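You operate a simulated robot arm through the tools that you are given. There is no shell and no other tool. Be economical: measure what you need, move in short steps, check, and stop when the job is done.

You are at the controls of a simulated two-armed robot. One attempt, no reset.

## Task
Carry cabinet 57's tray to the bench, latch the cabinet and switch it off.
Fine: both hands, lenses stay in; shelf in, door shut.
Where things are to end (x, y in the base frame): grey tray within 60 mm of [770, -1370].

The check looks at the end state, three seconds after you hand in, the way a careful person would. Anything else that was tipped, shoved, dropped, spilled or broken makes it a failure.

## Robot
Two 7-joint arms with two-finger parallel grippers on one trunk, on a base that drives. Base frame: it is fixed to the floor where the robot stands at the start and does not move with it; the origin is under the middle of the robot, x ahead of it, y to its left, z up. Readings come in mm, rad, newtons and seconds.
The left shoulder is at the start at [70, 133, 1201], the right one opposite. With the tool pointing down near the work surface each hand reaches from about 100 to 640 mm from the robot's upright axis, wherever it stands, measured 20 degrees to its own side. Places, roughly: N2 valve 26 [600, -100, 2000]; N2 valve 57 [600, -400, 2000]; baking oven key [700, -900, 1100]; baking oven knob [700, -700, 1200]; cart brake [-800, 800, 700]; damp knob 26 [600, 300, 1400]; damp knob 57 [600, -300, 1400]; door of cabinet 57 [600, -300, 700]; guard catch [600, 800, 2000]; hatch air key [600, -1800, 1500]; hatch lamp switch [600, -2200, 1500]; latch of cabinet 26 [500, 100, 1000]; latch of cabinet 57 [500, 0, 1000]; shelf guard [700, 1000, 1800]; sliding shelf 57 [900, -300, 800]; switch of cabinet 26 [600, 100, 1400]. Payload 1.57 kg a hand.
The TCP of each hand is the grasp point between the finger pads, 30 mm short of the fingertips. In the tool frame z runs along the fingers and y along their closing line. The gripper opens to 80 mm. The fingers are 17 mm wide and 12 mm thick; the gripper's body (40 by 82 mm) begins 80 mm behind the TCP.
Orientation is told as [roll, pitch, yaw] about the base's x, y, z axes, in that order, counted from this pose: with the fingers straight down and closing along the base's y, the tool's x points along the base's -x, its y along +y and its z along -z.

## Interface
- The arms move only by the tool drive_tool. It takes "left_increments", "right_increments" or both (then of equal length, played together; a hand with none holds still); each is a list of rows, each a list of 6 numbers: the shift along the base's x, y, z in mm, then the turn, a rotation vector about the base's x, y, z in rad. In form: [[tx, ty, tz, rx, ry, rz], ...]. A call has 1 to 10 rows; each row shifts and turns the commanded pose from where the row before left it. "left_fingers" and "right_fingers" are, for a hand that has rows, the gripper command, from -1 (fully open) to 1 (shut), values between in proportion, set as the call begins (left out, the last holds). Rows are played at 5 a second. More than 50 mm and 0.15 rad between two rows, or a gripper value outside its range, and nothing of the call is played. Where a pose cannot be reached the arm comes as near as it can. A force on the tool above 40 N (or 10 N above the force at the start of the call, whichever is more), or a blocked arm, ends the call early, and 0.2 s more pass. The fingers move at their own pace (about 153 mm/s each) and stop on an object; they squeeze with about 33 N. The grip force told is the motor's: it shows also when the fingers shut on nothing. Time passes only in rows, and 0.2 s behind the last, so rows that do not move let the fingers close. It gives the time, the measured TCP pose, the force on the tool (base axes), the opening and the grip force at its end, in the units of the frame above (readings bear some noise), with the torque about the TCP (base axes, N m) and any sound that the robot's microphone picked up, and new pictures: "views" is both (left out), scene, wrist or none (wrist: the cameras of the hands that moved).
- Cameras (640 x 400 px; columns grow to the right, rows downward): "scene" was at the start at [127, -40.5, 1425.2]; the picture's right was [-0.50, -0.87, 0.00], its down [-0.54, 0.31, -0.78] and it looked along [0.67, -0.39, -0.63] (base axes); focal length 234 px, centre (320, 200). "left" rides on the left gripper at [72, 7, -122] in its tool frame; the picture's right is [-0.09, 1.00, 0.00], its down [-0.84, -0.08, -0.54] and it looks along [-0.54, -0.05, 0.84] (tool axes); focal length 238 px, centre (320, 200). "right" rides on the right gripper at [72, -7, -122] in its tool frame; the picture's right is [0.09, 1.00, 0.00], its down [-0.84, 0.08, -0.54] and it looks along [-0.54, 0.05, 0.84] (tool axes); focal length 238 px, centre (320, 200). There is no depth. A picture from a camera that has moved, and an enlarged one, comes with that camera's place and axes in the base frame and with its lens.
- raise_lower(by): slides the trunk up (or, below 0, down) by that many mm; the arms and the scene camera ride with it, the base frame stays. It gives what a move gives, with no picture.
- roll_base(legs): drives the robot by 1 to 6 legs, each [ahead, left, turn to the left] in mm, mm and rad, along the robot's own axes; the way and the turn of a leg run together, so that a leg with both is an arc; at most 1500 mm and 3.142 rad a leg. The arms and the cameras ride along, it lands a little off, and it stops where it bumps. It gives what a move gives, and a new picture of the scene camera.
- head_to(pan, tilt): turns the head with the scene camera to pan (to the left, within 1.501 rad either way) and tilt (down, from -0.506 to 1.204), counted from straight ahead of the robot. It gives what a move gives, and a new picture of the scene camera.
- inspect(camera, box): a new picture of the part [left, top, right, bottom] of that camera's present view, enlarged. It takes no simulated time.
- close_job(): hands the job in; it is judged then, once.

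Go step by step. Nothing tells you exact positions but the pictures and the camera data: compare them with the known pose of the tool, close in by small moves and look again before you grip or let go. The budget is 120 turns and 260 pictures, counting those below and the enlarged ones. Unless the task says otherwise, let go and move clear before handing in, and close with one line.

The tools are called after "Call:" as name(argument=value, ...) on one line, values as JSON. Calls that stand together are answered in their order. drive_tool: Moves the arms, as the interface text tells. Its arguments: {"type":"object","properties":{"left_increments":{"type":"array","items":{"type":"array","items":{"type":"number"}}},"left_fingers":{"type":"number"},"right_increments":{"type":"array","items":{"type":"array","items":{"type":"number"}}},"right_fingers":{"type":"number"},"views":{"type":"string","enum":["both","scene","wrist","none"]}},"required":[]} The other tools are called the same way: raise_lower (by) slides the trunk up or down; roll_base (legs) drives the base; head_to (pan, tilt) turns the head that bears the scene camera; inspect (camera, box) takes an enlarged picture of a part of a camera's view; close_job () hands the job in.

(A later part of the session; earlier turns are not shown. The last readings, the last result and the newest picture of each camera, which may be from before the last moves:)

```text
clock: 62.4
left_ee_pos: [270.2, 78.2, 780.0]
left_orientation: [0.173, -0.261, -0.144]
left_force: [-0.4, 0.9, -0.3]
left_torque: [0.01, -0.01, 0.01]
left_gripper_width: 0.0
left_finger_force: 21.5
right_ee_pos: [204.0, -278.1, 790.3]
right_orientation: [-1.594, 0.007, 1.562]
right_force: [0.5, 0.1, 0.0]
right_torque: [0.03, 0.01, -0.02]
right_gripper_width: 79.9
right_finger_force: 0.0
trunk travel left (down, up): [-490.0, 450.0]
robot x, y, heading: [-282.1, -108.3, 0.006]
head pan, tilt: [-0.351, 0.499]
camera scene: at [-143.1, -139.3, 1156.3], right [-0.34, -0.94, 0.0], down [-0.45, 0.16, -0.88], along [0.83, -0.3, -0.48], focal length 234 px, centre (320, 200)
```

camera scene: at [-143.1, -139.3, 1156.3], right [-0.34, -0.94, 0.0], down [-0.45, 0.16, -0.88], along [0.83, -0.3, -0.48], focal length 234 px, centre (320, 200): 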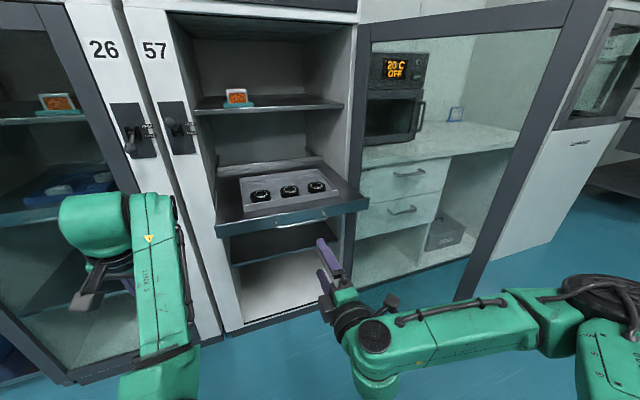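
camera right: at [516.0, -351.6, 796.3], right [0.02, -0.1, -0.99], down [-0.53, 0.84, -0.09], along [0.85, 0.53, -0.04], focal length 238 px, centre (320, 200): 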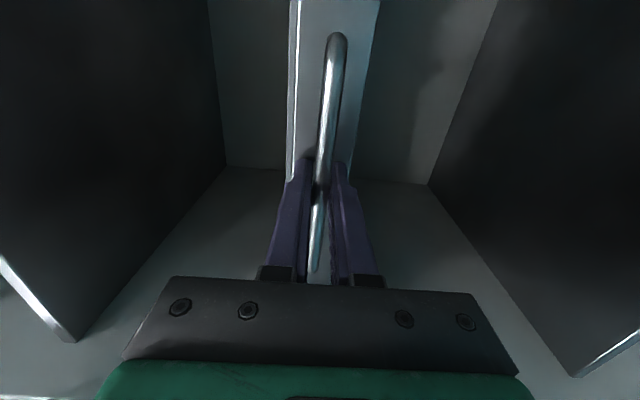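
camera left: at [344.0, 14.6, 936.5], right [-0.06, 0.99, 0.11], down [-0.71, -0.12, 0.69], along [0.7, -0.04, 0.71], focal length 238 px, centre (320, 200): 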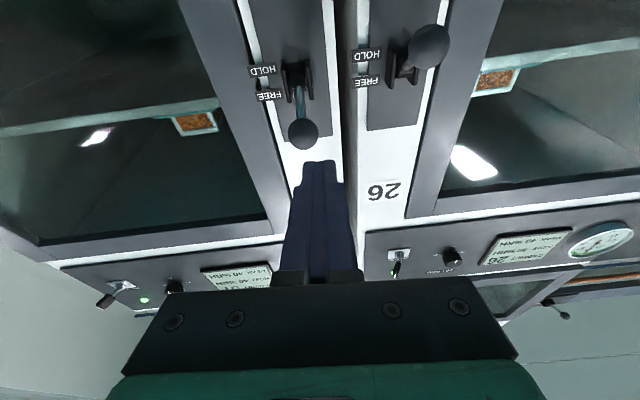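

I raise the trunk, then turn both hands to point straight down.

Call:
raise_lower(by=235)

Call:
drive_tool(right_increments=[[8, 0, 0, 0.145, 0, 0], [8, 0, 0, 0.145, 0, 0], [8, 0, 0, 0.145, 0, 0], [8, 0, 0, 0.145, 0, 0], [8, 0, 0, 0.145, 0, 0], [8, 0, 0, 0.145, 0, 0], [8, 0, 0, 0.145, 0, 0], [8, 0, 0, 0.145, 0, 0], [8, 0, 0, 0.145, 0, 0], [8, 0, 0, 0.145, 0, 0]], left_increments=[[0, 0, 0, -0.04, 0.065, 0.04], [0, 0, 0, -0.04, 0.065, 0.04], [0, 0, 0, -0.04, 0.065, 0.04], [0, 0, 0, -0.04, 0.065, 0.03], [0, 0, 0, 0, 0, 0], [0, 0, 0, 0, 0, 0], [0, 0, 0, 0, 0, 0], [0, 0, 0, 0, 0, 0], [0, 0, 0, 0, 0, 0], [0, 0, 0, 0, 0, 0]], views="none")

Call:
drive_tool(right_increments=[[8, 0, 0, 0.13, 0.0, 0], [8, 0, 0, 0, 0.145, 0], [8, 0, 0, 0, 0.145, 0], [8, 0, 0, 0, 0.145, 0], [8, 0, 0, 0, 0.145, 0], [8, 0, 0, 0, 0.145, 0], [5, 0, 0, 0, 0.145, 0], [5, 0, 0, 0, 0.145, 0], [0, 0, 0, 0, 0.145, 0], [0, 0, 0, 0, 0.145, 0]], views="scene")

```text
clock: 64.8
left_ee_pos: [270.1, 78.1, 1014.6]
left_orientation: [0.172, -0.261, -0.144]
left_force: [-0.5, -0.6, -0.2]
left_torque: [-0.02, -0.02, -0.04]
left_gripper_width: 0.3
left_finger_force: 21.6
right_ee_pos: [205.9, -276.7, 1023.8]
right_orientation: [-1.594, 0.007, 1.562]
right_force: [-0.3, 0.5, 0.7]
right_torque: [0.01, -0.02, -0.03]
right_gripper_width: 80.1
right_finger_force: 0.0
trunk travel left (down, up): [-725.0, 215.0]
robot x, y, heading: [-279.8, -108.7, 0.0]
head pan, tilt: [-0.351, 0.499]
```

```text
clock: 67.0
left_ee_pos: [282.1, 82.3, 1008.6]
left_orientation: [-0.002, -0.007, 0.03]
left_force: [-0.7, 0.3, 0.7]
left_torque: [0.03, 0.0, -0.01]
left_gripper_width: 0.2
left_finger_force: 21.0
left hand out of reach, approached as far as the arm can: row 1, 2
right_ee_pos: [286.0, -278.3, 1025.2]
right_orientation: [-1.525, -1.445, 1.501]
right_force: [0.3, 0.1, 0.3]
right_torque: [0.02, 0.0, 0.01]
right_gripper_width: 80.1
right_finger_force: 0.1
trunk travel left (down, up): [-725.0, 215.0]
robot x, y, heading: [-283.3, -112.2, 0.002]
head pan, tilt: [-0.351, 0.499]
```

```text
clock: 69.2
left_ee_pos: [281.8, 82.3, 1009.5]
left_orientation: [0.0, -0.009, 0.031]
left_force: [-0.5, 0.1, -0.3]
left_torque: [-0.02, -0.01, -0.02]
left_gripper_width: 0.1
left_finger_force: 21.2
right_ee_pos: [293.6, -278.1, 1025.5]
right_orientation: [0.284, -1.561, -0.303]
right_force: [-0.3, 0.3, -0.9]
right_torque: [0.03, -0.01, 0.01]
right_gripper_width: 80.3
right_finger_force: 0.0
right hand out of reach, approached as far as the arm can: row 2, 3, 4, 5, 6, 7, 8, 9, 10
trunk travel left (down, up): [-725.0, 215.0]
robot x, y, heading: [-279.0, -111.8, 0.001]
head pan, tilt: [-0.351, 0.499]
camera scene: at [-142.1, -139.3, 1391.2], right [-0.34, -0.94, 0.0], down [-0.45, 0.16, -0.88], along [0.82, -0.3, -0.48], focal length 234 px, centre (320, 200)
```

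scene: 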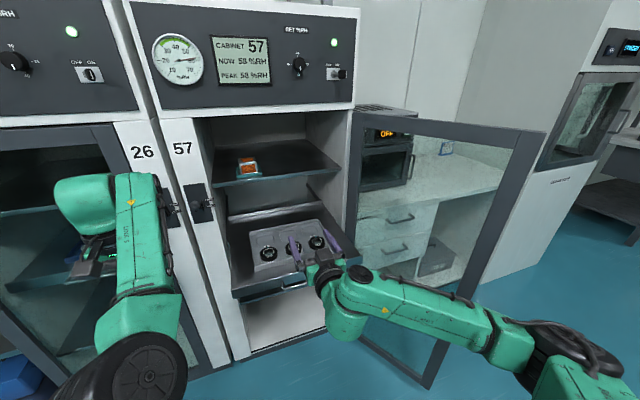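

Humidity in the cabinet climbs with the door open, so I should be brisk. The right wrist needs more room to turn; I move it forward and out while turning.

Call:
drive_tool(right_increments=[[30, -15, 0, 0, 0, 0], [30, -15, 0, 0, 0, 0], [30, -15, 0, 0, 0, 0], [0, -15, 0, 0, 0, 0], [0, -15, 0, 0, 0, 0]], views="scene")

```text
clock: 70.4
left_ee_pos: [280.4, 81.8, 1010.2]
left_orientation: [-0.001, -0.009, 0.029]
left_force: [0.0, -0.5, -0.1]
left_torque: [-0.03, 0.02, -0.01]
left_gripper_width: 0.0
left_finger_force: 21.2
right_ee_pos: [370.5, -365.4, 1017.6]
right_orientation: [0.369, -1.563, -0.393]
right_force: [-0.6, -0.6, -0.9]
right_torque: [0.01, 0.0, 0.04]
right_gripper_width: 79.7
right_finger_force: 0.1
right hand out of reach, approached as far as the arm can: row 1, 2, 3
trunk travel left (down, up): [-725.0, 215.0]
robot x, y, heading: [-279.7, -108.8, 0.004]
head pan, tilt: [-0.351, 0.499]
camera scene: at [-142.7, -140.0, 1391.2], right [-0.34, -0.94, 0.0], down [-0.45, 0.16, -0.88], along [0.82, -0.3, -0.48], focal length 234 px, centre (320, 200)
```

scene: 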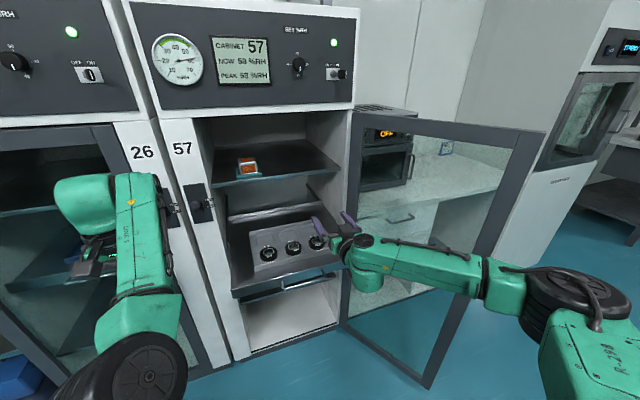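

Call:
drive_tool(right_increments=[[0, 0, -10, 0, 0.14, 0], [0, 0, -10, 0, 0.14, 0], [0, 0, -10, 0, 0.14, 0], [0, 0, -10, 0, 0.14, 0], [0, 0, -10, 0, 0.14, 0], [0, 0, -10, 0, 0.14, 0], [0, 0, -10, 0, 0.14, 0]], views="none")

```text
clock: 72.0
left_ee_pos: [281.9, 81.1, 1009.6]
left_orientation: [-0.001, -0.009, 0.029]
left_force: [-0.2, -0.1, 0.2]
left_torque: [0.0, -0.01, 0.0]
left_gripper_width: 0.2
left_finger_force: 21.2
right_ee_pos: [372.1, -365.0, 1017.0]
right_orientation: [0.285, -1.561, -0.306]
right_force: [-0.4, -0.4, 0.2]
right_torque: [0.02, -0.01, -0.02]
right_gripper_width: 79.9
right_finger_force: 0.0
right hand out of reach, approached as far as the arm can: row 1, 2, 3, 4, 5, 6, 7
trunk travel left (down, up): [-725.0, 215.0]
robot x, y, heading: [-279.9, -106.8, 0.004]
head pan, tilt: [-0.351, 0.499]
```

The turn is blocked from this arm posture. I retrace the posture in which the hand first turned forward, then reverse that motion.

Call:
drive_tool(right_increments=[[-35, -17, -20, 0, 0, 0], [-35, -17, -20, 0, 0, 0], [-35, -17, -22, 0, 0, 0], [-32, -17, -22, 0, 0, 0], [-10, -5, 0, 0, 0.12, 0], [-10, -5, 0, 0, 0.12, 0], [-10, -5, 0, 0, 0.12, 0], [-10, -5, 0, 0, 0.12, 0], [-10, -5, 0, 0, 0.12, 0], [-10, -5, 0, 0, 0.12, 0]], views="scene")

```text
clock: 74.2
left_ee_pos: [278.9, 79.9, 1011.0]
left_orientation: [0.0, -0.012, 0.03]
left_force: [-0.3, -0.4, -0.1]
left_torque: [0.02, -0.03, 0.0]
left_gripper_width: 0.3
left_finger_force: 21.4
right_ee_pos: [168.1, -484.8, 925.3]
right_orientation: [-0.007, -0.845, -0.008]
right_force: [-0.6, 0.0, 0.5]
right_torque: [0.01, -0.02, 0.08]
right_gripper_width: 79.9
right_finger_force: 0.0
right hand out of reach, approached as far as the arm can: row 7, 8, 9, 10
trunk travel left (down, up): [-725.0, 215.0]
robot x, y, heading: [-281.2, -111.1, -0.001]
head pan, tilt: [-0.351, 0.499]
camera scene: at [-145.4, -143.2, 1391.4], right [-0.34, -0.94, 0.0], down [-0.45, 0.17, -0.88], along [0.83, -0.3, -0.48], focal length 234 px, centre (320, 200)
```

scene: 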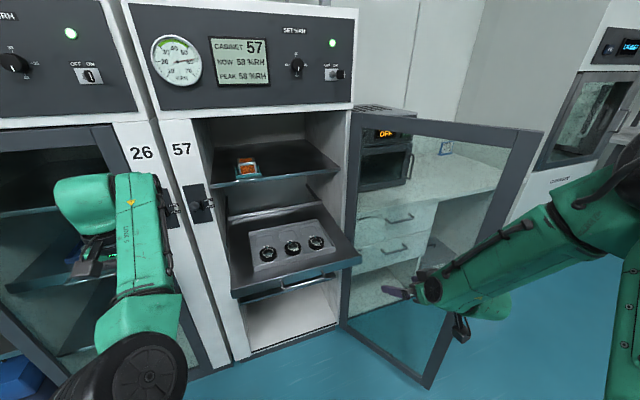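

It turns now (pitch −0.85). I continue.

Call:
drive_tool(right_increments=[[-5, 10, -15, 0, 0.1, 0], [-5, 10, -15, 0, 0.1, 0], [-5, 10, -10, 0, 0.1, 0], [-5, 10, 0, 0, 0.12, 0], [0, 0, 0, 0, 0.12, 0], [0, 0, 0, 0, 0.12, 0], [0, 0, 0, 0, 0.12, 0]], views="none")

```text
clock: 75.8
left_ee_pos: [282.4, 80.7, 1009.0]
left_orientation: [-0.002, -0.01, 0.03]
left_force: [-0.3, -0.2, 0.7]
left_torque: [0.03, 0.0, -0.02]
left_gripper_width: 0.2
left_finger_force: 21.1
right_ee_pos: [128.0, -543.5, 845.9]
right_orientation: [-0.023, -0.061, -0.004]
right_force: [-0.3, 0.6, -0.4]
right_torque: [0.0, 0.01, 0.03]
right_gripper_width: 80.1
right_finger_force: 0.1
right hand out of reach, approached as far as the arm can: row 1, 2, 3, 4, 5
trunk travel left (down, up): [-725.0, 215.0]
robot x, y, heading: [-278.7, -112.8, 0.005]
head pan, tilt: [-0.351, 0.499]
```

Both hands point down now. I place them symmetrically ahead of the robot before driving to the shelf.

Call:
drive_tool(right_increments=[[10, 37, 13, 0.0, 0.02, 0], [10, 37, 13, 0, 0.02, 0], [10, 37, 13, 0, 0.02, 0], [10, 37, 13, 0.02, 0, 0], [10, 37, 13, 0, 0, 0], [10, 37, 13, 0, 0, 0], [12, 37, 13, 0, 0, 0]], left_increments=[[-12, -3, -11, 0, 0.01, -0.03], [-12, -3, -11, 0, 0, 0], [-12, -3, -11, 0, 0, 0], [-12, -3, -11, 0, 0, 0], [-12, -3, -11, 0, 0, 0], [-12, -3, -11, 0, 0, 0], [-12, -3, -11, 0, 0, 0]], left_fingers=0, right_fingers=0, views="none")

Call:
roll_base(legs=[[0, -164, 0], [150, 0, 0]])

```text
clock: 77.4
left_ee_pos: [247.1, 81.5, 914.3]
left_orientation: [-0.002, -0.004, 0.006]
left_force: [-0.1, 0.4, -0.2]
left_torque: [-0.02, 0.0, -0.04]
left_gripper_width: 40.4
left_finger_force: 0.0
left hand out of reach, approached as far as the arm can: row 1, 2, 3, 4, 5, 6, 7
right_ee_pos: [198.6, -281.0, 934.9]
right_orientation: [-0.003, -0.001, -0.002]
right_force: [0.0, 0.4, 0.3]
right_torque: [-0.01, -0.05, 0.04]
right_gripper_width: 39.9
right_finger_force: 0.1
trunk travel left (down, up): [-725.0, 215.0]
robot x, y, heading: [-285.1, -110.9, 0.003]
head pan, tilt: [-0.351, 0.499]
```

```text
clock: 79.8
left_ee_pos: [396.2, -83.4, 913.5]
left_orientation: [0.001, -0.001, 0.005]
left_force: [0.4, 0.6, 0.3]
left_torque: [0.01, -0.02, 0.0]
left_gripper_width: 40.0
left_finger_force: 0.1
right_ee_pos: [348.8, -447.9, 936.5]
right_orientation: [-0.002, -0.004, -0.004]
right_force: [0.5, 0.0, 0.3]
right_torque: [-0.04, 0.0, 0.0]
right_gripper_width: 39.9
right_finger_force: 0.1
trunk travel left (down, up): [-725.0, 215.0]
robot x, y, heading: [-131.3, -272.2, -0.001]
head pan, tilt: [-0.351, 0.499]
camera scene: at [7.4, -302.9, 1391.4], right [-0.34, -0.94, 0.0], down [-0.45, 0.16, -0.88], along [0.83, -0.3, -0.48], focal length 234 px, centre (320, 200)
```

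scene: 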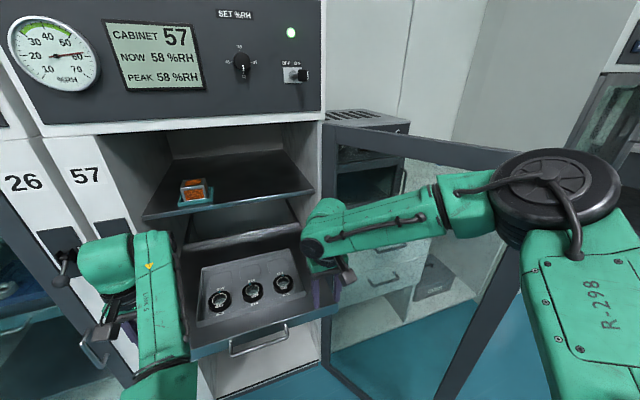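

Hands are above shelf height. I bring the left hand inwards, then roll forward and look at the tray.

Call:
drive_tool(left_increments=[[0, -24, 5, 0, 0, 0], [0, -24, 10, 0, 0, 0]], right_increments=[[10, 13, 0, 0, 0, 0], [10, 13, 0, 0, 0, 0]], views="none")

Call:
roll_base(legs=[[110, 0, 0]])

Call:
head_to(pan=0.0, tilt=0.75)

```text
clock: 80.4
left_ee_pos: [411.7, -126.7, 921.1]
left_orientation: [0.006, -0.001, 0.008]
left_force: [-0.3, -0.5, -0.3]
left_torque: [0.02, 0.01, 0.01]
left_gripper_width: 40.0
left_finger_force: 0.1
left hand out of reach, approached as far as the arm can: row 1, 2
right_ee_pos: [370.8, -421.9, 934.5]
right_orientation: [0.0, 0.0, -0.004]
right_force: [-0.1, 0.2, -0.1]
right_torque: [0.0, 0.01, 0.02]
right_gripper_width: 39.8
right_finger_force: 0.1
trunk travel left (down, up): [-725.0, 215.0]
robot x, y, heading: [-127.0, -271.6, 0.005]
head pan, tilt: [-0.351, 0.499]
```

```text
clock: 81.6
left_ee_pos: [518.4, -126.4, 920.2]
left_orientation: [0.007, -0.001, 0.009]
left_force: [-0.5, 1.0, 0.1]
left_torque: [0.03, 0.02, 0.0]
left_gripper_width: 39.9
left_finger_force: 0.0
right_ee_pos: [478.5, -422.0, 934.9]
right_orientation: [-0.002, -0.002, -0.002]
right_force: [-0.5, 0.8, 0.5]
right_torque: [0.0, -0.01, 0.01]
right_gripper_width: 39.8
right_finger_force: 0.1
trunk travel left (down, up): [-725.0, 215.0]
robot x, y, heading: [-19.6, -273.7, -0.005]
head pan, tilt: [-0.351, 0.499]
camera scene: at [117.5, -303.1, 1391.3], right [-0.34, -0.94, 0.0], down [-0.45, 0.16, -0.88], along [0.83, -0.3, -0.48], focal length 234 px, centre (320, 200)
```

scene: 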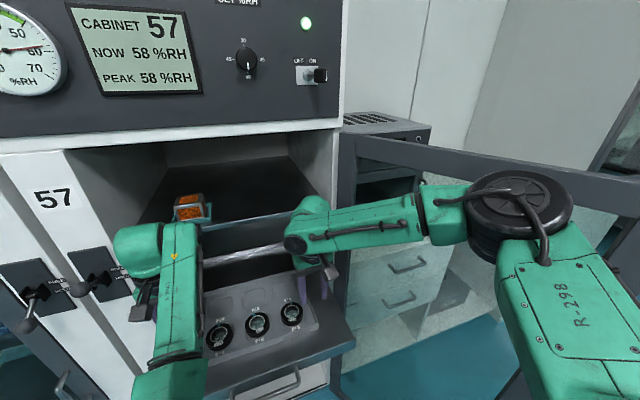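

```text
clock: 82.5
left_ee_pos: [520.2, -125.5, 919.6]
left_orientation: [0.008, 0.0, 0.01]
left_force: [0.6, 0.5, -0.5]
left_torque: [0.01, -0.03, 0.01]
left_gripper_width: 39.9
left_finger_force: 0.1
right_ee_pos: [479.0, -420.7, 935.7]
right_orientation: [-0.001, -0.003, -0.002]
right_force: [0.0, 0.0, 0.0]
right_torque: [0.0, 0.01, 0.0]
right_gripper_width: 40.2
right_finger_force: 0.1
trunk travel left (down, up): [-725.0, 215.0]
robot x, y, heading: [-19.3, -274.3, 0.003]
head pan, tilt: [0.0, 0.75]
camera scene: at [116.2, -271.9, 1369.2], right [0.0, -1.0, 0.0], down [-0.68, 0.0, -0.73], along [0.73, 0.0, -0.68], focal length 234 px, centre (320, 200)
```

scene: 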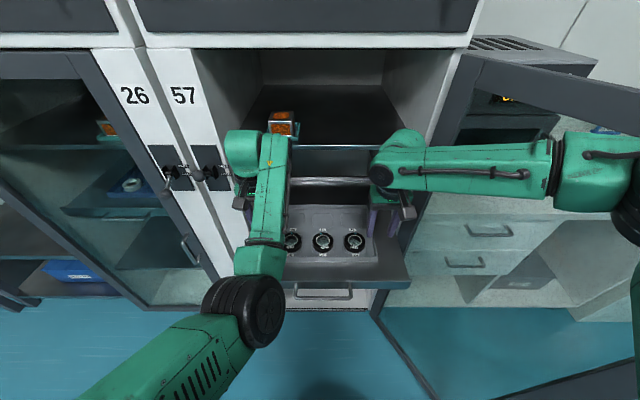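

I check the wall positions with the wrist cameras and a zoom.

Call:
inspect(camera="scene", box=[230, 160, 430, 300])

Call:
inspect(camera="left", box=[0, 0, 640, 400])

Call:
inspect(camera="right", box=[0, 0, 640, 400])

```text
2.86 times, centred on (330, 230) of scene
camera zoom: at [116.2, -271.9, 1369.2], right [0.0, -1.0, 0.0], down [-0.68, 0.0, -0.73], along [0.73, 0.0, -0.68], focal length 668 px, centre (291, 114)
```

zoom: 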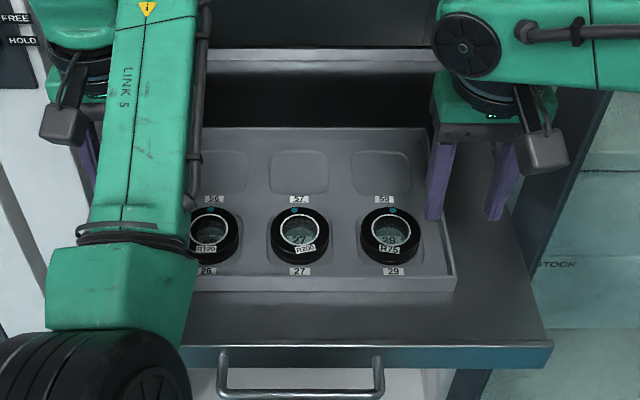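

```text
1.00 times, centred on (320, 200) of left
camera zoom: at [447.8, -121.0, 1040.5], right [0.08, 1.0, 0.01], down [0.84, -0.07, 0.54], along [0.54, -0.04, -0.84], focal length 238 px, centre (320, 200)
```

zoom: 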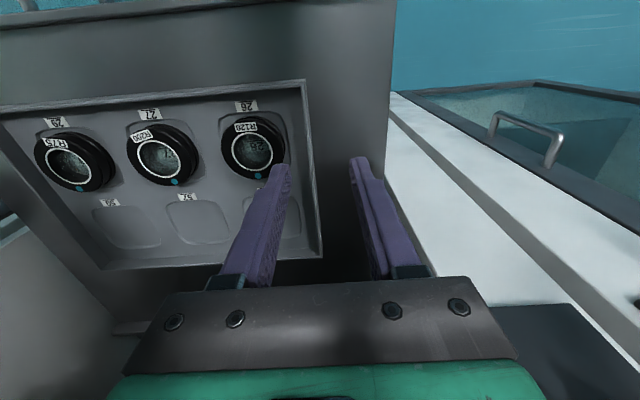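

```text
1.00 times, centred on (320, 200) of right
camera zoom: at [408.4, -429.2, 1057.6], right [-0.09, 1.0, 0.0], down [0.84, 0.08, 0.54], along [0.54, 0.05, -0.84], focal length 238 px, centre (320, 200)
```

zoom: 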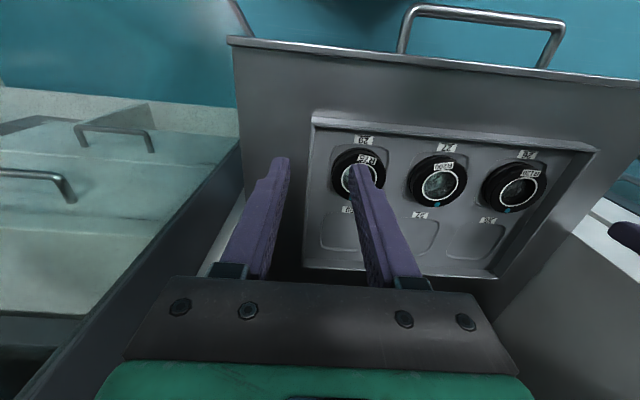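

Tray walls: left y≈-136, right y≈-430, x 463–667. I place both hands over the side walls at x≈565, just above the rim.

Call:
drive_tool(left_increments=[[15, -4, 0, 0, 0, 0], [15, -4, 0, 0, 0, 0], [15, -3, 0, 0, 0, 0], [0, 0, -20, 0, 0, 0], [0, 0, -28, 0, 0, 0]], right_increments=[[30, -3, 0, 0, 0, 0], [30, -3, 0, 0, 0, 0], [26, -2, 0, 0, 0, 0], [0, 0, -30, 0, 0, 0], [0, 0, -34, 0, 0, 0]], views="both")

```text
clock: 83.7
left_ee_pos: [565.2, -137.1, 871.9]
left_orientation: [0.007, 0.0, 0.01]
left_force: [-0.3, 0.4, -0.6]
left_torque: [0.02, -0.03, 0.03]
left_gripper_width: 39.8
left_finger_force: 0.0
right_ee_pos: [501.4, -465.2, 891.3]
right_orientation: [0.0, -0.004, -0.002]
right_force: [-0.4, -0.5, -0.1]
right_torque: [-0.04, 0.03, 0.01]
right_gripper_width: 39.8
right_finger_force: 0.1
right hand out of reach, approached as far as the arm can: row 1, 2, 3, 4, 5
trunk travel left (down, up): [-725.0, 215.0]
robot x, y, heading: [-21.4, -273.3, 0.003]
head pan, tilt: [0.0, 0.75]
camera scene: at [116.4, -272.0, 1369.2], right [0.0, -1.0, 0.0], down [-0.68, 0.0, -0.73], along [0.73, 0.0, -0.68], focal length 234 px, centre (320, 200)
camera right: at [429.6, -473.4, 1013.6], right [-0.09, 1.0, 0.0], down [0.84, 0.08, 0.54], along [0.54, 0.05, -0.84], focal length 238 px, centre (320, 200)
camera left: at [493.1, -132.6, 992.8], right [0.08, 1.0, 0.01], down [0.84, -0.07, 0.54], along [0.54, -0.04, -0.84], focal length 238 px, centre (320, 200)
```

scene: 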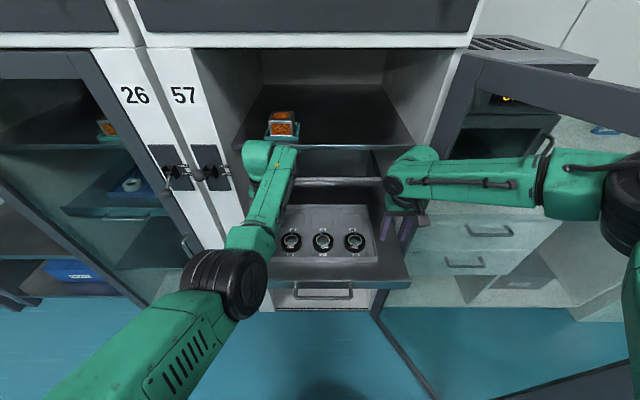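
right: 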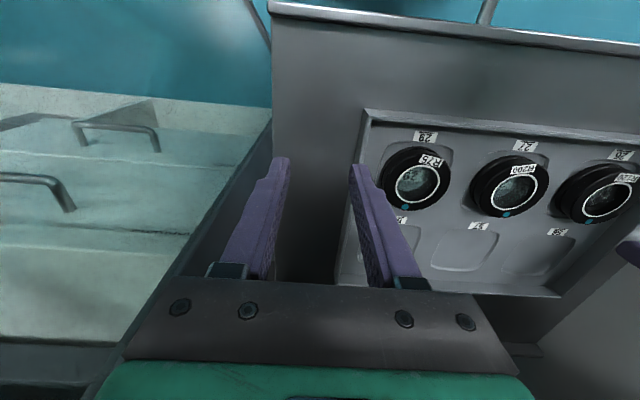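
left: 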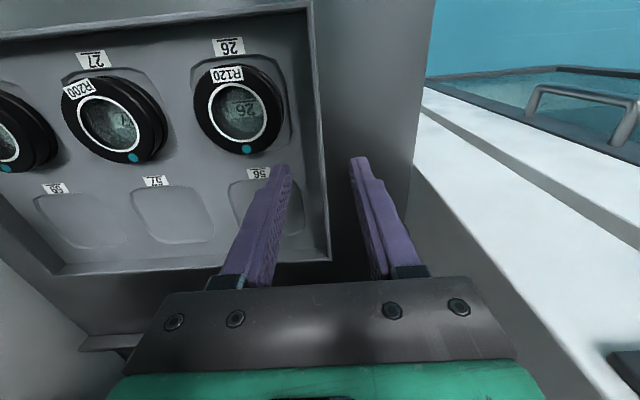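

The left hand is right; the right hand can't reach in its posture. I draw both hands back and move the base 70 mm closer.

Call:
drive_tool(left_increments=[[-25, 0, 15, 0, 0, 0], [-25, 0, 0, 0, 0, 0], [-20, 0, 0, 0, 0, 0]], right_increments=[[-25, 13, 15, 0, 0, 0], [-25, 13, 0, 0, 0, 0], [-20, 12, 0, 0, 0, 0]], views="none")

Call:
roll_base(legs=[[70, 0, 0]])

```text
clock: 84.7
left_ee_pos: [501.6, -110.6, 896.0]
left_orientation: [0.034, -0.024, 0.05]
left_force: [0.1, -0.2, -1.0]
left_torque: [0.03, -0.01, 0.0]
left_gripper_width: 40.1
left_finger_force: 0.1
right_ee_pos: [430.5, -428.7, 906.2]
right_orientation: [0.001, -0.003, -0.004]
right_force: [-0.2, -0.1, 0.8]
right_torque: [0.01, 0.01, 0.02]
right_gripper_width: 39.9
right_finger_force: 0.1
trunk travel left (down, up): [-725.0, 215.0]
robot x, y, heading: [-19.5, -272.5, -0.0]
head pan, tilt: [0.0, 0.75]
stopped in row 3 (left hand): the arm was blocked; the commanded pose is now the measured one
```

```text
clock: 85.7
left_ee_pos: [571.0, -111.5, 895.2]
left_orientation: [0.037, -0.024, 0.051]
left_force: [-0.1, -0.8, 0.3]
left_torque: [-0.02, -0.06, -0.02]
left_gripper_width: 40.2
left_finger_force: 0.1
right_ee_pos: [498.6, -428.0, 908.6]
right_orientation: [0.001, -0.005, -0.004]
right_force: [1.1, 0.1, -0.5]
right_torque: [0.0, 0.0, -0.01]
right_gripper_width: 40.1
right_finger_force: 0.1
trunk travel left (down, up): [-725.0, 215.0]
robot x, y, heading: [52.1, -274.2, -0.001]
head pan, tilt: [0.0, 0.75]
camera scene: at [184.2, -271.7, 1369.5], right [0.0, -1.0, 0.0], down [-0.68, 0.0, -0.73], along [0.73, 0.0, -0.68], focal length 234 px, centre (320, 200)
```

scene: 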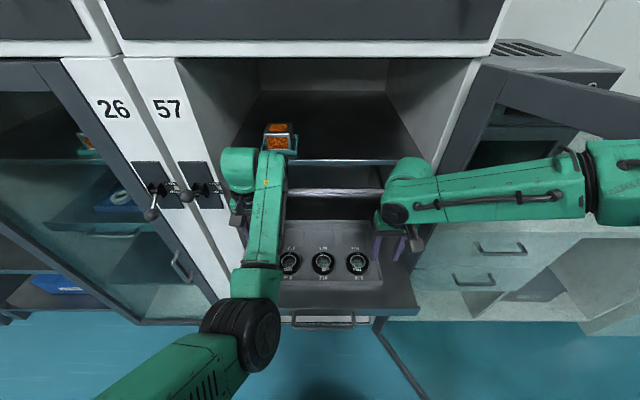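

Now I move both hands to x≈563 over the walls.

Call:
drive_tool(left_increments=[[-2, -8, 0, -0.01, 0.008, -0.015], [-2, -8, 0, -0.01, 0.008, -0.015], [-2, -9, 0, -0.01, 0.008, -0.015], [0, 0, 0, 0, 0, 0]], right_increments=[[16, 0, -5, 0, 0, 0], [16, 0, -5, 0, 0, 0], [16, 0, -5, 0, 0, 0], [16, 0, -5, 0, 0, 0]], views="none")

```text
clock: 86.7
left_ee_pos: [570.4, -114.9, 891.9]
left_orientation: [0.034, -0.004, 0.035]
left_force: [-0.2, -0.2, 0.1]
left_torque: [0.01, -0.01, -0.02]
left_gripper_width: 40.0
left_finger_force: 0.0
left hand out of reach, approached as far as the arm can: row 3
right_ee_pos: [551.9, -436.0, 893.7]
right_orientation: [0.0, -0.003, -0.003]
right_force: [0.7, -0.1, -0.5]
right_torque: [-0.01, -0.02, 0.01]
right_gripper_width: 40.2
right_finger_force: 0.0
right hand out of reach, approached as far as the arm can: row 4
trunk travel left (down, up): [-725.0, 215.0]
robot x, y, heading: [51.3, -277.8, 0.003]
head pan, tilt: [0.0, 0.75]
```

Call:
drive_tool(left_increments=[[5, -8, -5, 0, 0, 0], [0, -8, -5, -0.01, 0, -0.01], [0, -6, -5, -0.01, 0, -0.01]], right_increments=[[4, 3, -5, 0, 0, 0], [4, 3, -5, 0, 0, 0], [0, 0, -5, 0, 0, 0]], views="scene")

```text
clock: 87.5
left_ee_pos: [581.7, -138.4, 883.8]
left_orientation: [0.005, -0.017, 0.015]
left_force: [0.2, -0.5, 0.3]
left_torque: [-0.02, -0.03, -0.01]
left_gripper_width: 40.2
left_finger_force: 0.0
right_ee_pos: [549.7, -437.6, 884.0]
right_orientation: [0.001, -0.003, -0.002]
right_force: [0.0, -0.5, 0.2]
right_torque: [0.0, -0.03, -0.01]
right_gripper_width: 40.1
right_finger_force: 0.0
right hand out of reach, approached as far as the arm can: row 1, 2
trunk travel left (down, up): [-725.0, 215.0]
robot x, y, heading: [52.1, -272.3, 0.004]
head pan, tilt: [0.0, 0.75]
camera scene: at [186.2, -271.9, 1369.2], right [0.0, -1.0, 0.0], down [-0.68, 0.0, -0.73], along [0.73, 0.0, -0.68], focal length 234 px, centre (320, 200)
```

scene: 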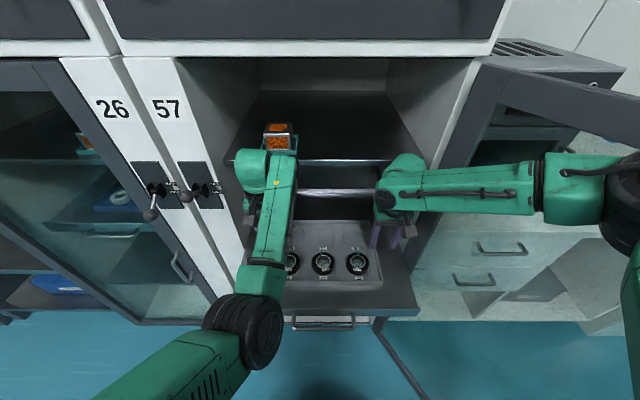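

Left is fine; the right needs ~8 mm more. A small turn and sidestep of the base will even this out; I lift the trunk a little first for clearance.

Call:
raise_lower(by=15)

Call:
roll_base(legs=[[4, -22, 0.05]])

Call:
inspect(camera="left", box=[0, 0, 640, 400])

Call:
inspect(camera="right", box=[0, 0, 640, 400])

```text
clock: 88.1
left_ee_pos: [579.9, -138.3, 896.3]
left_orientation: [0.011, -0.011, 0.013]
left_force: [0.6, -0.4, 0.8]
left_torque: [0.02, -0.02, -0.03]
left_gripper_width: 39.9
left_finger_force: 0.0
right_ee_pos: [550.2, -437.9, 900.0]
right_orientation: [-0.001, -0.002, -0.004]
right_force: [0.1, 0.2, 0.2]
right_torque: [0.0, -0.02, -0.01]
right_gripper_width: 39.9
right_finger_force: 0.0
trunk travel left (down, up): [-740.0, 200.0]
robot x, y, heading: [53.2, -276.0, 0.003]
head pan, tilt: [0.0, 0.75]
```

```text
clock: 88.9
left_ee_pos: [575.9, -131.8, 895.4]
left_orientation: [0.014, -0.008, 0.065]
left_force: [-0.9, 0.6, 0.6]
left_torque: [-0.01, 0.0, 0.0]
left_gripper_width: 39.8
left_finger_force: 0.1
right_ee_pos: [562.2, -431.4, 901.8]
right_orientation: [-0.001, -0.003, 0.047]
right_force: [0.5, -0.6, 0.5]
right_torque: [0.01, 0.02, -0.03]
right_gripper_width: 40.1
right_finger_force: 0.0
trunk travel left (down, up): [-740.0, 200.0]
robot x, y, heading: [56.3, -301.3, 0.049]
head pan, tilt: [0.0, 0.75]
camera scene: at [189.8, -284.6, 1384.3], right [0.05, -1.0, 0.0], down [-0.68, -0.04, -0.73], along [0.73, 0.04, -0.68], focal length 234 px, centre (320, 200)
```

scene: 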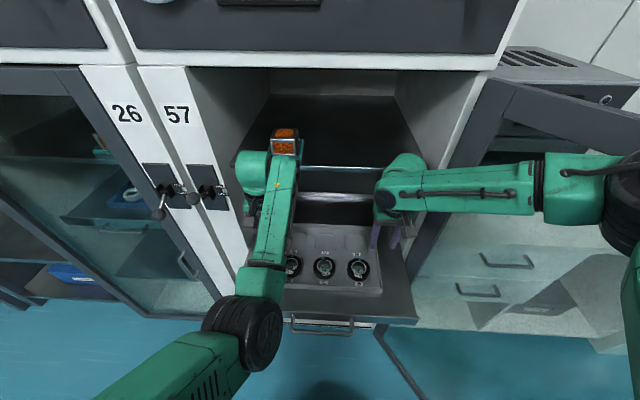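

```text
1.00 times, centred on (320, 200) of left
camera zoom: at [502.8, -131.5, 1015.1], right [0.03, 1.0, 0.01], down [0.84, -0.03, 0.55], along [0.55, 0.0, -0.84], focal length 238 px, centre (320, 200)
```

zoom: 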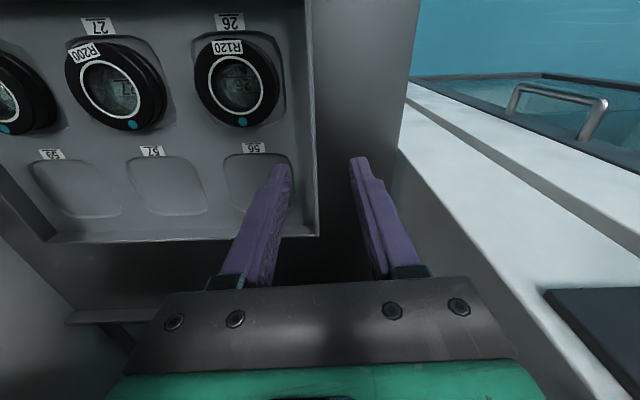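

```text
1.00 times, centred on (320, 200) of right
camera zoom: at [490.2, -443.3, 1022.5], right [-0.14, 0.99, 0.0], down [0.83, 0.12, 0.54], along [0.54, 0.07, -0.84], focal length 238 px, centre (320, 200)
```

zoom: 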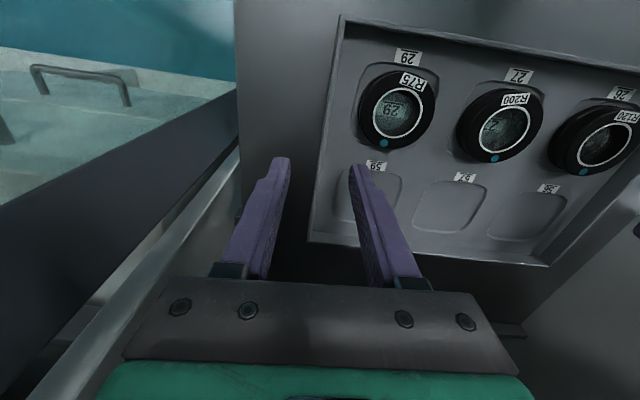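

Both wall lines run between the fingers (left y≈-134, right y≈-433). I lower both hands together with the trunk.

Call:
raise_lower(by=-46)

Call:
drive_tool(left_increments=[[0, -2, -1, 0, 0, 0]], right_increments=[[0, -2, -6, 0, 0, 0]], views="wrist")

```text
clock: 89.8
left_ee_pos: [577.0, -129.3, 849.2]
left_orientation: [0.021, -0.011, 0.069]
left_force: [-0.4, -0.1, 0.8]
left_torque: [-0.01, 0.03, -0.04]
left_gripper_width: 39.9
left_finger_force: 0.1
right_ee_pos: [561.8, -432.9, 853.1]
right_orientation: [0.0, -0.002, 0.045]
right_force: [0.8, -0.3, -0.6]
right_torque: [-0.01, 0.0, 0.0]
right_gripper_width: 39.8
right_finger_force: 0.1
trunk travel left (down, up): [-694.0, 246.0]
robot x, y, heading: [55.2, -299.9, 0.056]
head pan, tilt: [0.0, 0.75]
```

```text
clock: 90.2
left_ee_pos: [576.7, -131.0, 848.4]
left_orientation: [0.022, -0.012, 0.07]
left_force: [0.3, 0.2, 0.2]
left_torque: [0.0, 0.01, 0.06]
left_gripper_width: 39.9
left_finger_force: 0.1
right_ee_pos: [562.1, -436.6, 847.8]
right_orientation: [0.003, -0.003, 0.047]
right_force: [-0.3, -0.1, -0.5]
right_torque: [0.01, -0.02, -0.01]
right_gripper_width: 39.9
right_finger_force: 0.0
trunk travel left (down, up): [-694.0, 246.0]
robot x, y, heading: [56.4, -296.9, 0.053]
head pan, tilt: [0.0, 0.75]
camera right: at [489.9, -447.7, 970.3], right [-0.14, 0.99, 0.0], down [0.83, 0.12, 0.55], along [0.54, 0.08, -0.84], focal length 238 px, centre (320, 200)
camera left: at [504.0, -132.0, 968.9], right [0.02, 1.0, 0.02], down [0.83, -0.03, 0.55], along [0.55, 0.01, -0.83], focal length 238 px, centre (320, 200)
```

right: 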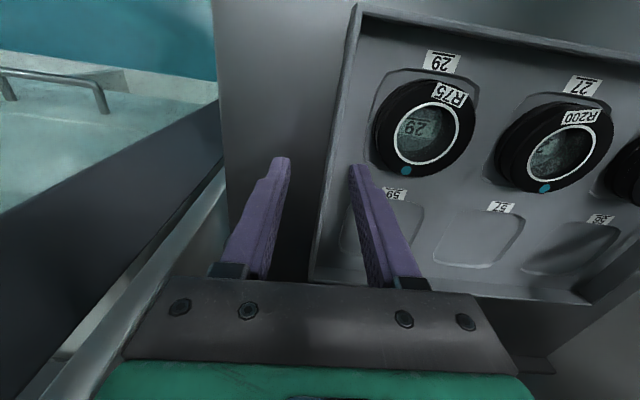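
left: 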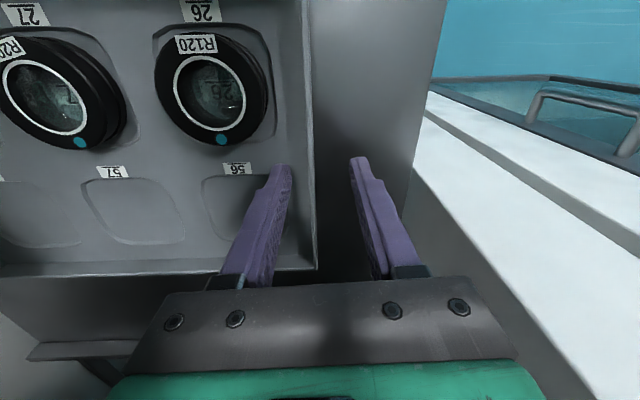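

Both walls are between the fingers. I centre by 3 mm and close gently in two stages.

Call:
drive_tool(left_increments=[[0, -3, 0, 0, 0, 0]], right_increments=[[0, 3, 0, 0, 0, 0]], left_fingers=0.5, right_fingers=0.5, views="none")

Call:
drive_tool(left_increments=[[0, 0, 0, 0, 0, 0], [0, 0, 0, 0, 0, 0], [0, 0, 0, 0, 0, 0]], right_increments=[[0, 0, 0, 0, 0, 0], [0, 0, 0, 0, 0, 0], [0, 0, 0, 0, 0, 0]], left_fingers=1, right_fingers=1, views="wrist")

```text
clock: 90.6
left_ee_pos: [578.2, -131.4, 848.6]
left_orientation: [0.024, -0.012, 0.071]
left_force: [-0.7, 0.1, -0.8]
left_torque: [-0.02, 0.0, -0.02]
left_gripper_width: 20.0
left_finger_force: 0.0
right_ee_pos: [560.7, -434.8, 849.8]
right_orientation: [0.001, -0.003, 0.047]
right_force: [-0.5, 0.7, 0.7]
right_torque: [0.02, -0.01, 0.0]
right_gripper_width: 20.0
right_finger_force: 0.1
right hand out of reach, approached as far as the arm can: row 1
trunk travel left (down, up): [-694.0, 246.0]
robot x, y, heading: [55.4, -295.7, 0.052]
head pan, tilt: [0.0, 0.75]
```

```text
clock: 91.2
left_ee_pos: [578.4, -133.6, 848.6]
left_orientation: [0.017, -0.012, 0.064]
left_force: [-4.0, -11.8, 0.7]
left_torque: [-0.39, -0.01, -0.42]
left_gripper_width: 4.5
left_finger_force: 24.5
right_ee_pos: [559.8, -426.8, 850.7]
right_orientation: [0.017, -0.01, 0.051]
right_force: [3.5, 11.3, -1.0]
right_torque: [0.31, 0.28, -0.43]
right_gripper_width: 4.2
right_finger_force: 25.3
trunk travel left (down, up): [-694.0, 246.0]
robot x, y, heading: [55.6, -295.8, 0.054]
head pan, tilt: [0.0, 0.75]
stopped in row 2 (right hand): the force on the tool passed its limit (the readings are from after the stop); the commanded pose is now the measured one
camera right: at [488.6, -441.1, 972.1], right [-0.14, 0.99, 0.02], down [0.83, 0.11, 0.55], along [0.54, 0.09, -0.83], focal length 238 px, centre (320, 200)
camera left: at [504.9, -133.9, 968.9], right [0.03, 1.0, 0.02], down [0.83, -0.03, 0.55], along [0.55, 0.0, -0.83], focal length 238 px, centre (320, 200)
```

right: 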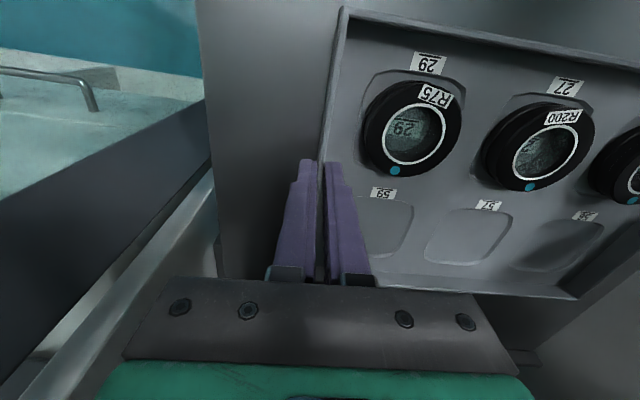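
left: 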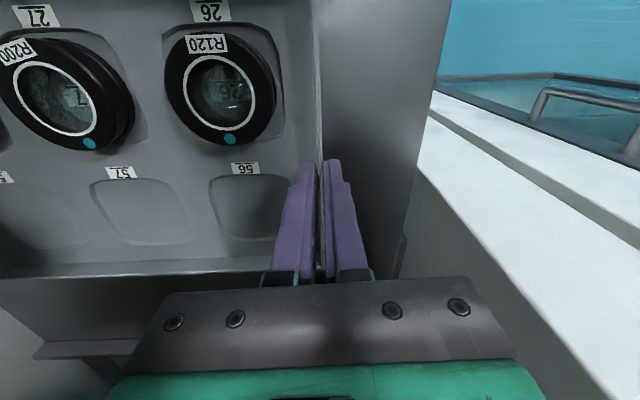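

Both walls are gripped. I lift straight up with the trunk.

Call:
raise_lower(by=45)

Call:
inspect(camera="scene", box=[200, 120, 460, 340])

```text
clock: 92.1
left_ee_pos: [578.3, -132.9, 893.2]
left_orientation: [0.022, -0.011, 0.065]
left_force: [-0.2, -0.8, 0.2]
left_torque: [0.02, -0.01, 0.0]
left_gripper_width: 0.2
left_finger_force: 22.0
right_ee_pos: [560.4, -429.4, 895.5]
right_orientation: [0.012, -0.008, 0.05]
right_force: [0.3, 0.2, 0.4]
right_torque: [-0.01, 0.01, 0.0]
right_gripper_width: 0.2
right_finger_force: 21.6
trunk travel left (down, up): [-739.0, 201.0]
robot x, y, heading: [56.9, -294.6, 0.055]
head pan, tilt: [0.0, 0.75]
```

```text
1.82 times, centred on (330, 230) of scene
camera zoom: at [191.2, -286.9, 1383.2], right [0.05, -1.0, 0.0], down [-0.68, -0.03, -0.73], along [0.73, 0.04, -0.68], focal length 425 px, centre (302, 146)
```

zoom: 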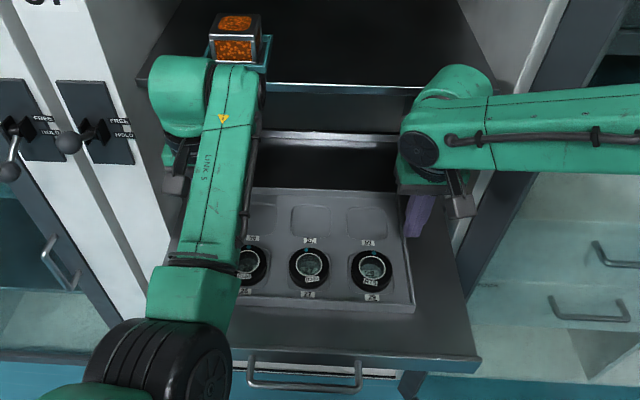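

The fingers slipped off — the grip was too shallow; the tray still lies on the shelf. I open, look again, and will go deeper.

Call:
drive_tool(left_increments=[[0, 0, 0, 0, 0, 0]], right_increments=[[0, 0, 0, 0, 0, 0]], left_fingers=-0.1, right_fingers=-0.1, views="wrist")

```text
clock: 92.5
left_ee_pos: [577.8, -131.5, 893.1]
left_orientation: [0.021, -0.012, 0.066]
left_force: [0.4, -0.4, -0.4]
left_torque: [0.01, 0.01, 0.0]
left_gripper_width: 44.2
left_finger_force: 0.3
right_ee_pos: [559.8, -429.9, 894.7]
right_orientation: [0.01, -0.008, 0.053]
right_force: [-0.3, 0.3, 0.1]
right_torque: [0.02, 0.03, 0.0]
right_gripper_width: 43.8
right_finger_force: 0.1
trunk travel left (down, up): [-739.0, 201.0]
robot x, y, heading: [52.7, -297.4, 0.044]
head pan, tilt: [0.0, 0.75]
camera right: at [488.1, -442.1, 1017.1], right [-0.14, 0.99, 0.01], down [0.83, 0.11, 0.55], along [0.54, 0.09, -0.83], focal length 238 px, centre (320, 200)
camera left: at [504.2, -133.6, 1013.7], right [0.03, 1.0, 0.02], down [0.83, -0.03, 0.55], along [0.55, 0.0, -0.83], focal length 238 px, centre (320, 200)
```

right: 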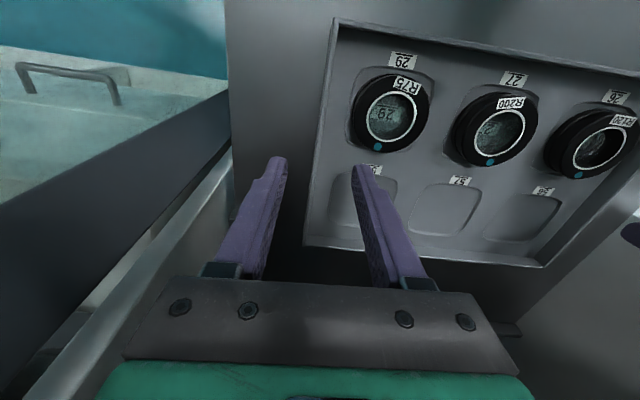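
left: 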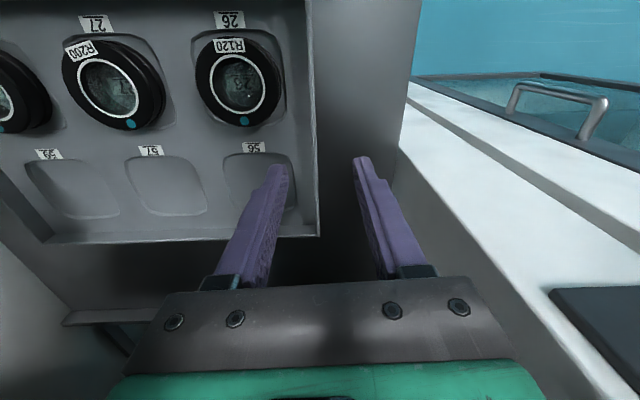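

Call:
raise_lower(by=-47)

Call:
drive_tool(left_increments=[[0, -2, -3, 0, 0, 0], [0, 0, -3, 0, 0, 0], [0, 0, -3, 0, 0, 0]], right_increments=[[0, 0, -3, 0, 0, 0], [0, 0, -3, 0, 0, 0], [0, 0, -3, 0, 0, 0]], views="none")

```text
clock: 93.3
left_ee_pos: [577.1, -133.2, 846.8]
left_orientation: [0.022, -0.012, 0.066]
left_force: [0.8, 0.3, -0.1]
left_torque: [0.0, 0.0, -0.03]
left_gripper_width: 44.2
left_finger_force: 0.0
right_ee_pos: [560.2, -429.0, 848.1]
right_orientation: [0.015, -0.01, 0.053]
right_force: [-0.1, -0.3, -0.3]
right_torque: [0.0, -0.03, 0.05]
right_gripper_width: 43.8
right_finger_force: 0.0
trunk travel left (down, up): [-692.0, 248.0]
robot x, y, heading: [53.9, -294.6, 0.052]
head pan, tilt: [0.0, 0.75]
```

```text
clock: 94.2
left_ee_pos: [579.5, -134.4, 839.2]
left_orientation: [0.019, -0.014, 0.065]
left_force: [-0.3, 0.2, -0.6]
left_torque: [0.0, -0.01, 0.01]
left_gripper_width: 44.0
left_finger_force: 0.0
right_ee_pos: [556.9, -431.7, 840.7]
right_orientation: [0.014, -0.012, 0.051]
right_force: [0.1, 0.6, -0.9]
right_torque: [-0.03, -0.02, 0.02]
right_gripper_width: 44.2
right_finger_force: 0.2
right hand out of reach, approached as far as the arm can: row 3
trunk travel left (down, up): [-692.0, 248.0]
robot x, y, heading: [52.5, -293.2, 0.052]
head pan, tilt: [0.0, 0.75]
```

Still no contact at tips z≈809. I go on down in small trunk steps.

Call:
raise_lower(by=-5)

Call:
raise_lower(by=-4)

```text
clock: 94.7
left_ee_pos: [575.0, -135.6, 837.3]
left_orientation: [0.025, -0.023, 0.067]
left_force: [0.3, -0.9, 31.0]
left_torque: [-0.78, 0.15, 0.12]
left_gripper_width: 43.3
left_finger_force: 0.1
right_ee_pos: [554.6, -431.8, 838.2]
right_orientation: [0.017, -0.014, 0.053]
right_force: [0.0, 0.0, -1.0]
right_torque: [0.01, -0.01, 0.02]
right_gripper_width: 44.1
right_finger_force: 0.1
trunk travel left (down, up): [-687.0, 253.0]
robot x, y, heading: [58.0, -296.7, 0.055]
head pan, tilt: [0.0, 0.75]
```

```text
clock: 95.0
left_ee_pos: [579.1, -133.8, 838.2]
left_orientation: [0.026, -0.03, 0.065]
left_force: [-1.2, -2.5, 17.6]
left_torque: [-0.58, 0.18, -0.05]
left_gripper_width: 45.6
left_finger_force: 1.3
right_ee_pos: [556.1, -431.0, 836.9]
right_orientation: [0.014, -0.017, 0.052]
right_force: [1.2, -0.6, 7.1]
right_torque: [0.1, 0.04, 0.01]
right_gripper_width: 43.0
right_finger_force: 0.1
trunk travel left (down, up): [-686.0, 254.0]
robot x, y, heading: [56.2, -295.1, 0.042]
head pan, tilt: [0.0, 0.75]
stopped: the force on the tool passed its limit (the readings are from after the stop); the commanded pose is now the measured one
```

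Contact: tray floor is at ≈807. I lift 2–3 mm and close for a deeper grip.

Call:
raise_lower(by=3)

Call:
drive_tool(left_increments=[[0, 0, 0, 0, 0, 0], [0, 0, 0, 0, 0, 0], [0, 0, 0, 0, 0, 0], [0, 0, 0, 0, 0, 0]], right_increments=[[0, 0, 0, 0, 0, 0], [0, 0, 0, 0, 0, 0], [0, 0, 0, 0, 0, 0], [0, 0, 0, 0, 0, 0]], left_fingers=1, right_fingers=1, views="wrist")

```text
clock: 95.6
left_ee_pos: [578.3, -133.3, 838.9]
left_orientation: [0.025, -0.024, 0.066]
left_force: [0.9, -1.1, 4.4]
left_torque: [-0.17, 0.01, 0.02]
left_gripper_width: 45.3
left_finger_force: 1.3
right_ee_pos: [556.3, -431.5, 838.9]
right_orientation: [0.013, -0.01, 0.05]
right_force: [-0.7, 0.0, -0.1]
right_torque: [0.01, 0.01, 0.02]
right_gripper_width: 43.9
right_finger_force: 0.0
trunk travel left (down, up): [-689.0, 251.0]
robot x, y, heading: [57.9, -292.6, 0.047]
head pan, tilt: [0.0, 0.75]
```

```text
clock: 96.6
left_ee_pos: [579.5, -134.7, 837.8]
left_orientation: [0.02, -0.023, 0.063]
left_force: [-4.4, -25.0, 7.5]
left_torque: [-0.82, 0.26, -0.46]
left_gripper_width: 4.2
left_finger_force: 24.0
right_ee_pos: [557.2, -429.1, 838.5]
right_orientation: [0.019, -0.013, 0.052]
right_force: [4.7, 27.1, -1.5]
right_torque: [0.31, 0.05, -0.4]
right_gripper_width: 3.9
right_finger_force: 25.1
trunk travel left (down, up): [-689.0, 251.0]
robot x, y, heading: [55.0, -296.3, 0.049]
head pan, tilt: [0.0, 0.75]
camera right: at [484.9, -443.3, 960.0], right [-0.14, 0.99, 0.02], down [0.82, 0.11, 0.55], along [0.55, 0.09, -0.83], focal length 238 px, centre (320, 200)
camera left: at [505.1, -135.8, 957.5], right [0.03, 1.0, 0.02], down [0.83, -0.04, 0.56], along [0.56, 0.0, -0.83], focal length 238 px, centre (320, 200)
```

right: 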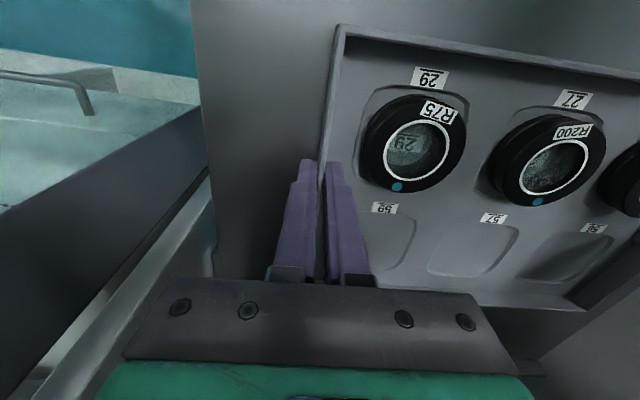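
left: 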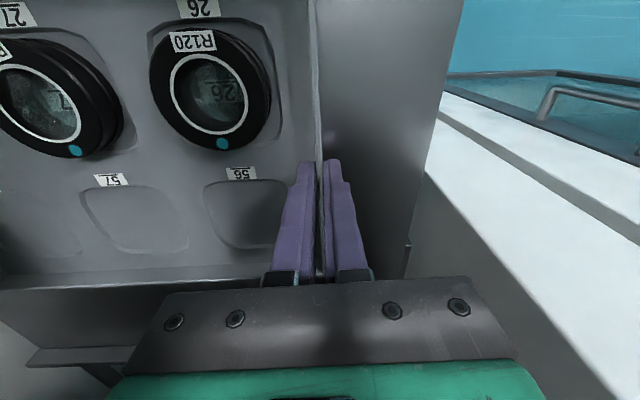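

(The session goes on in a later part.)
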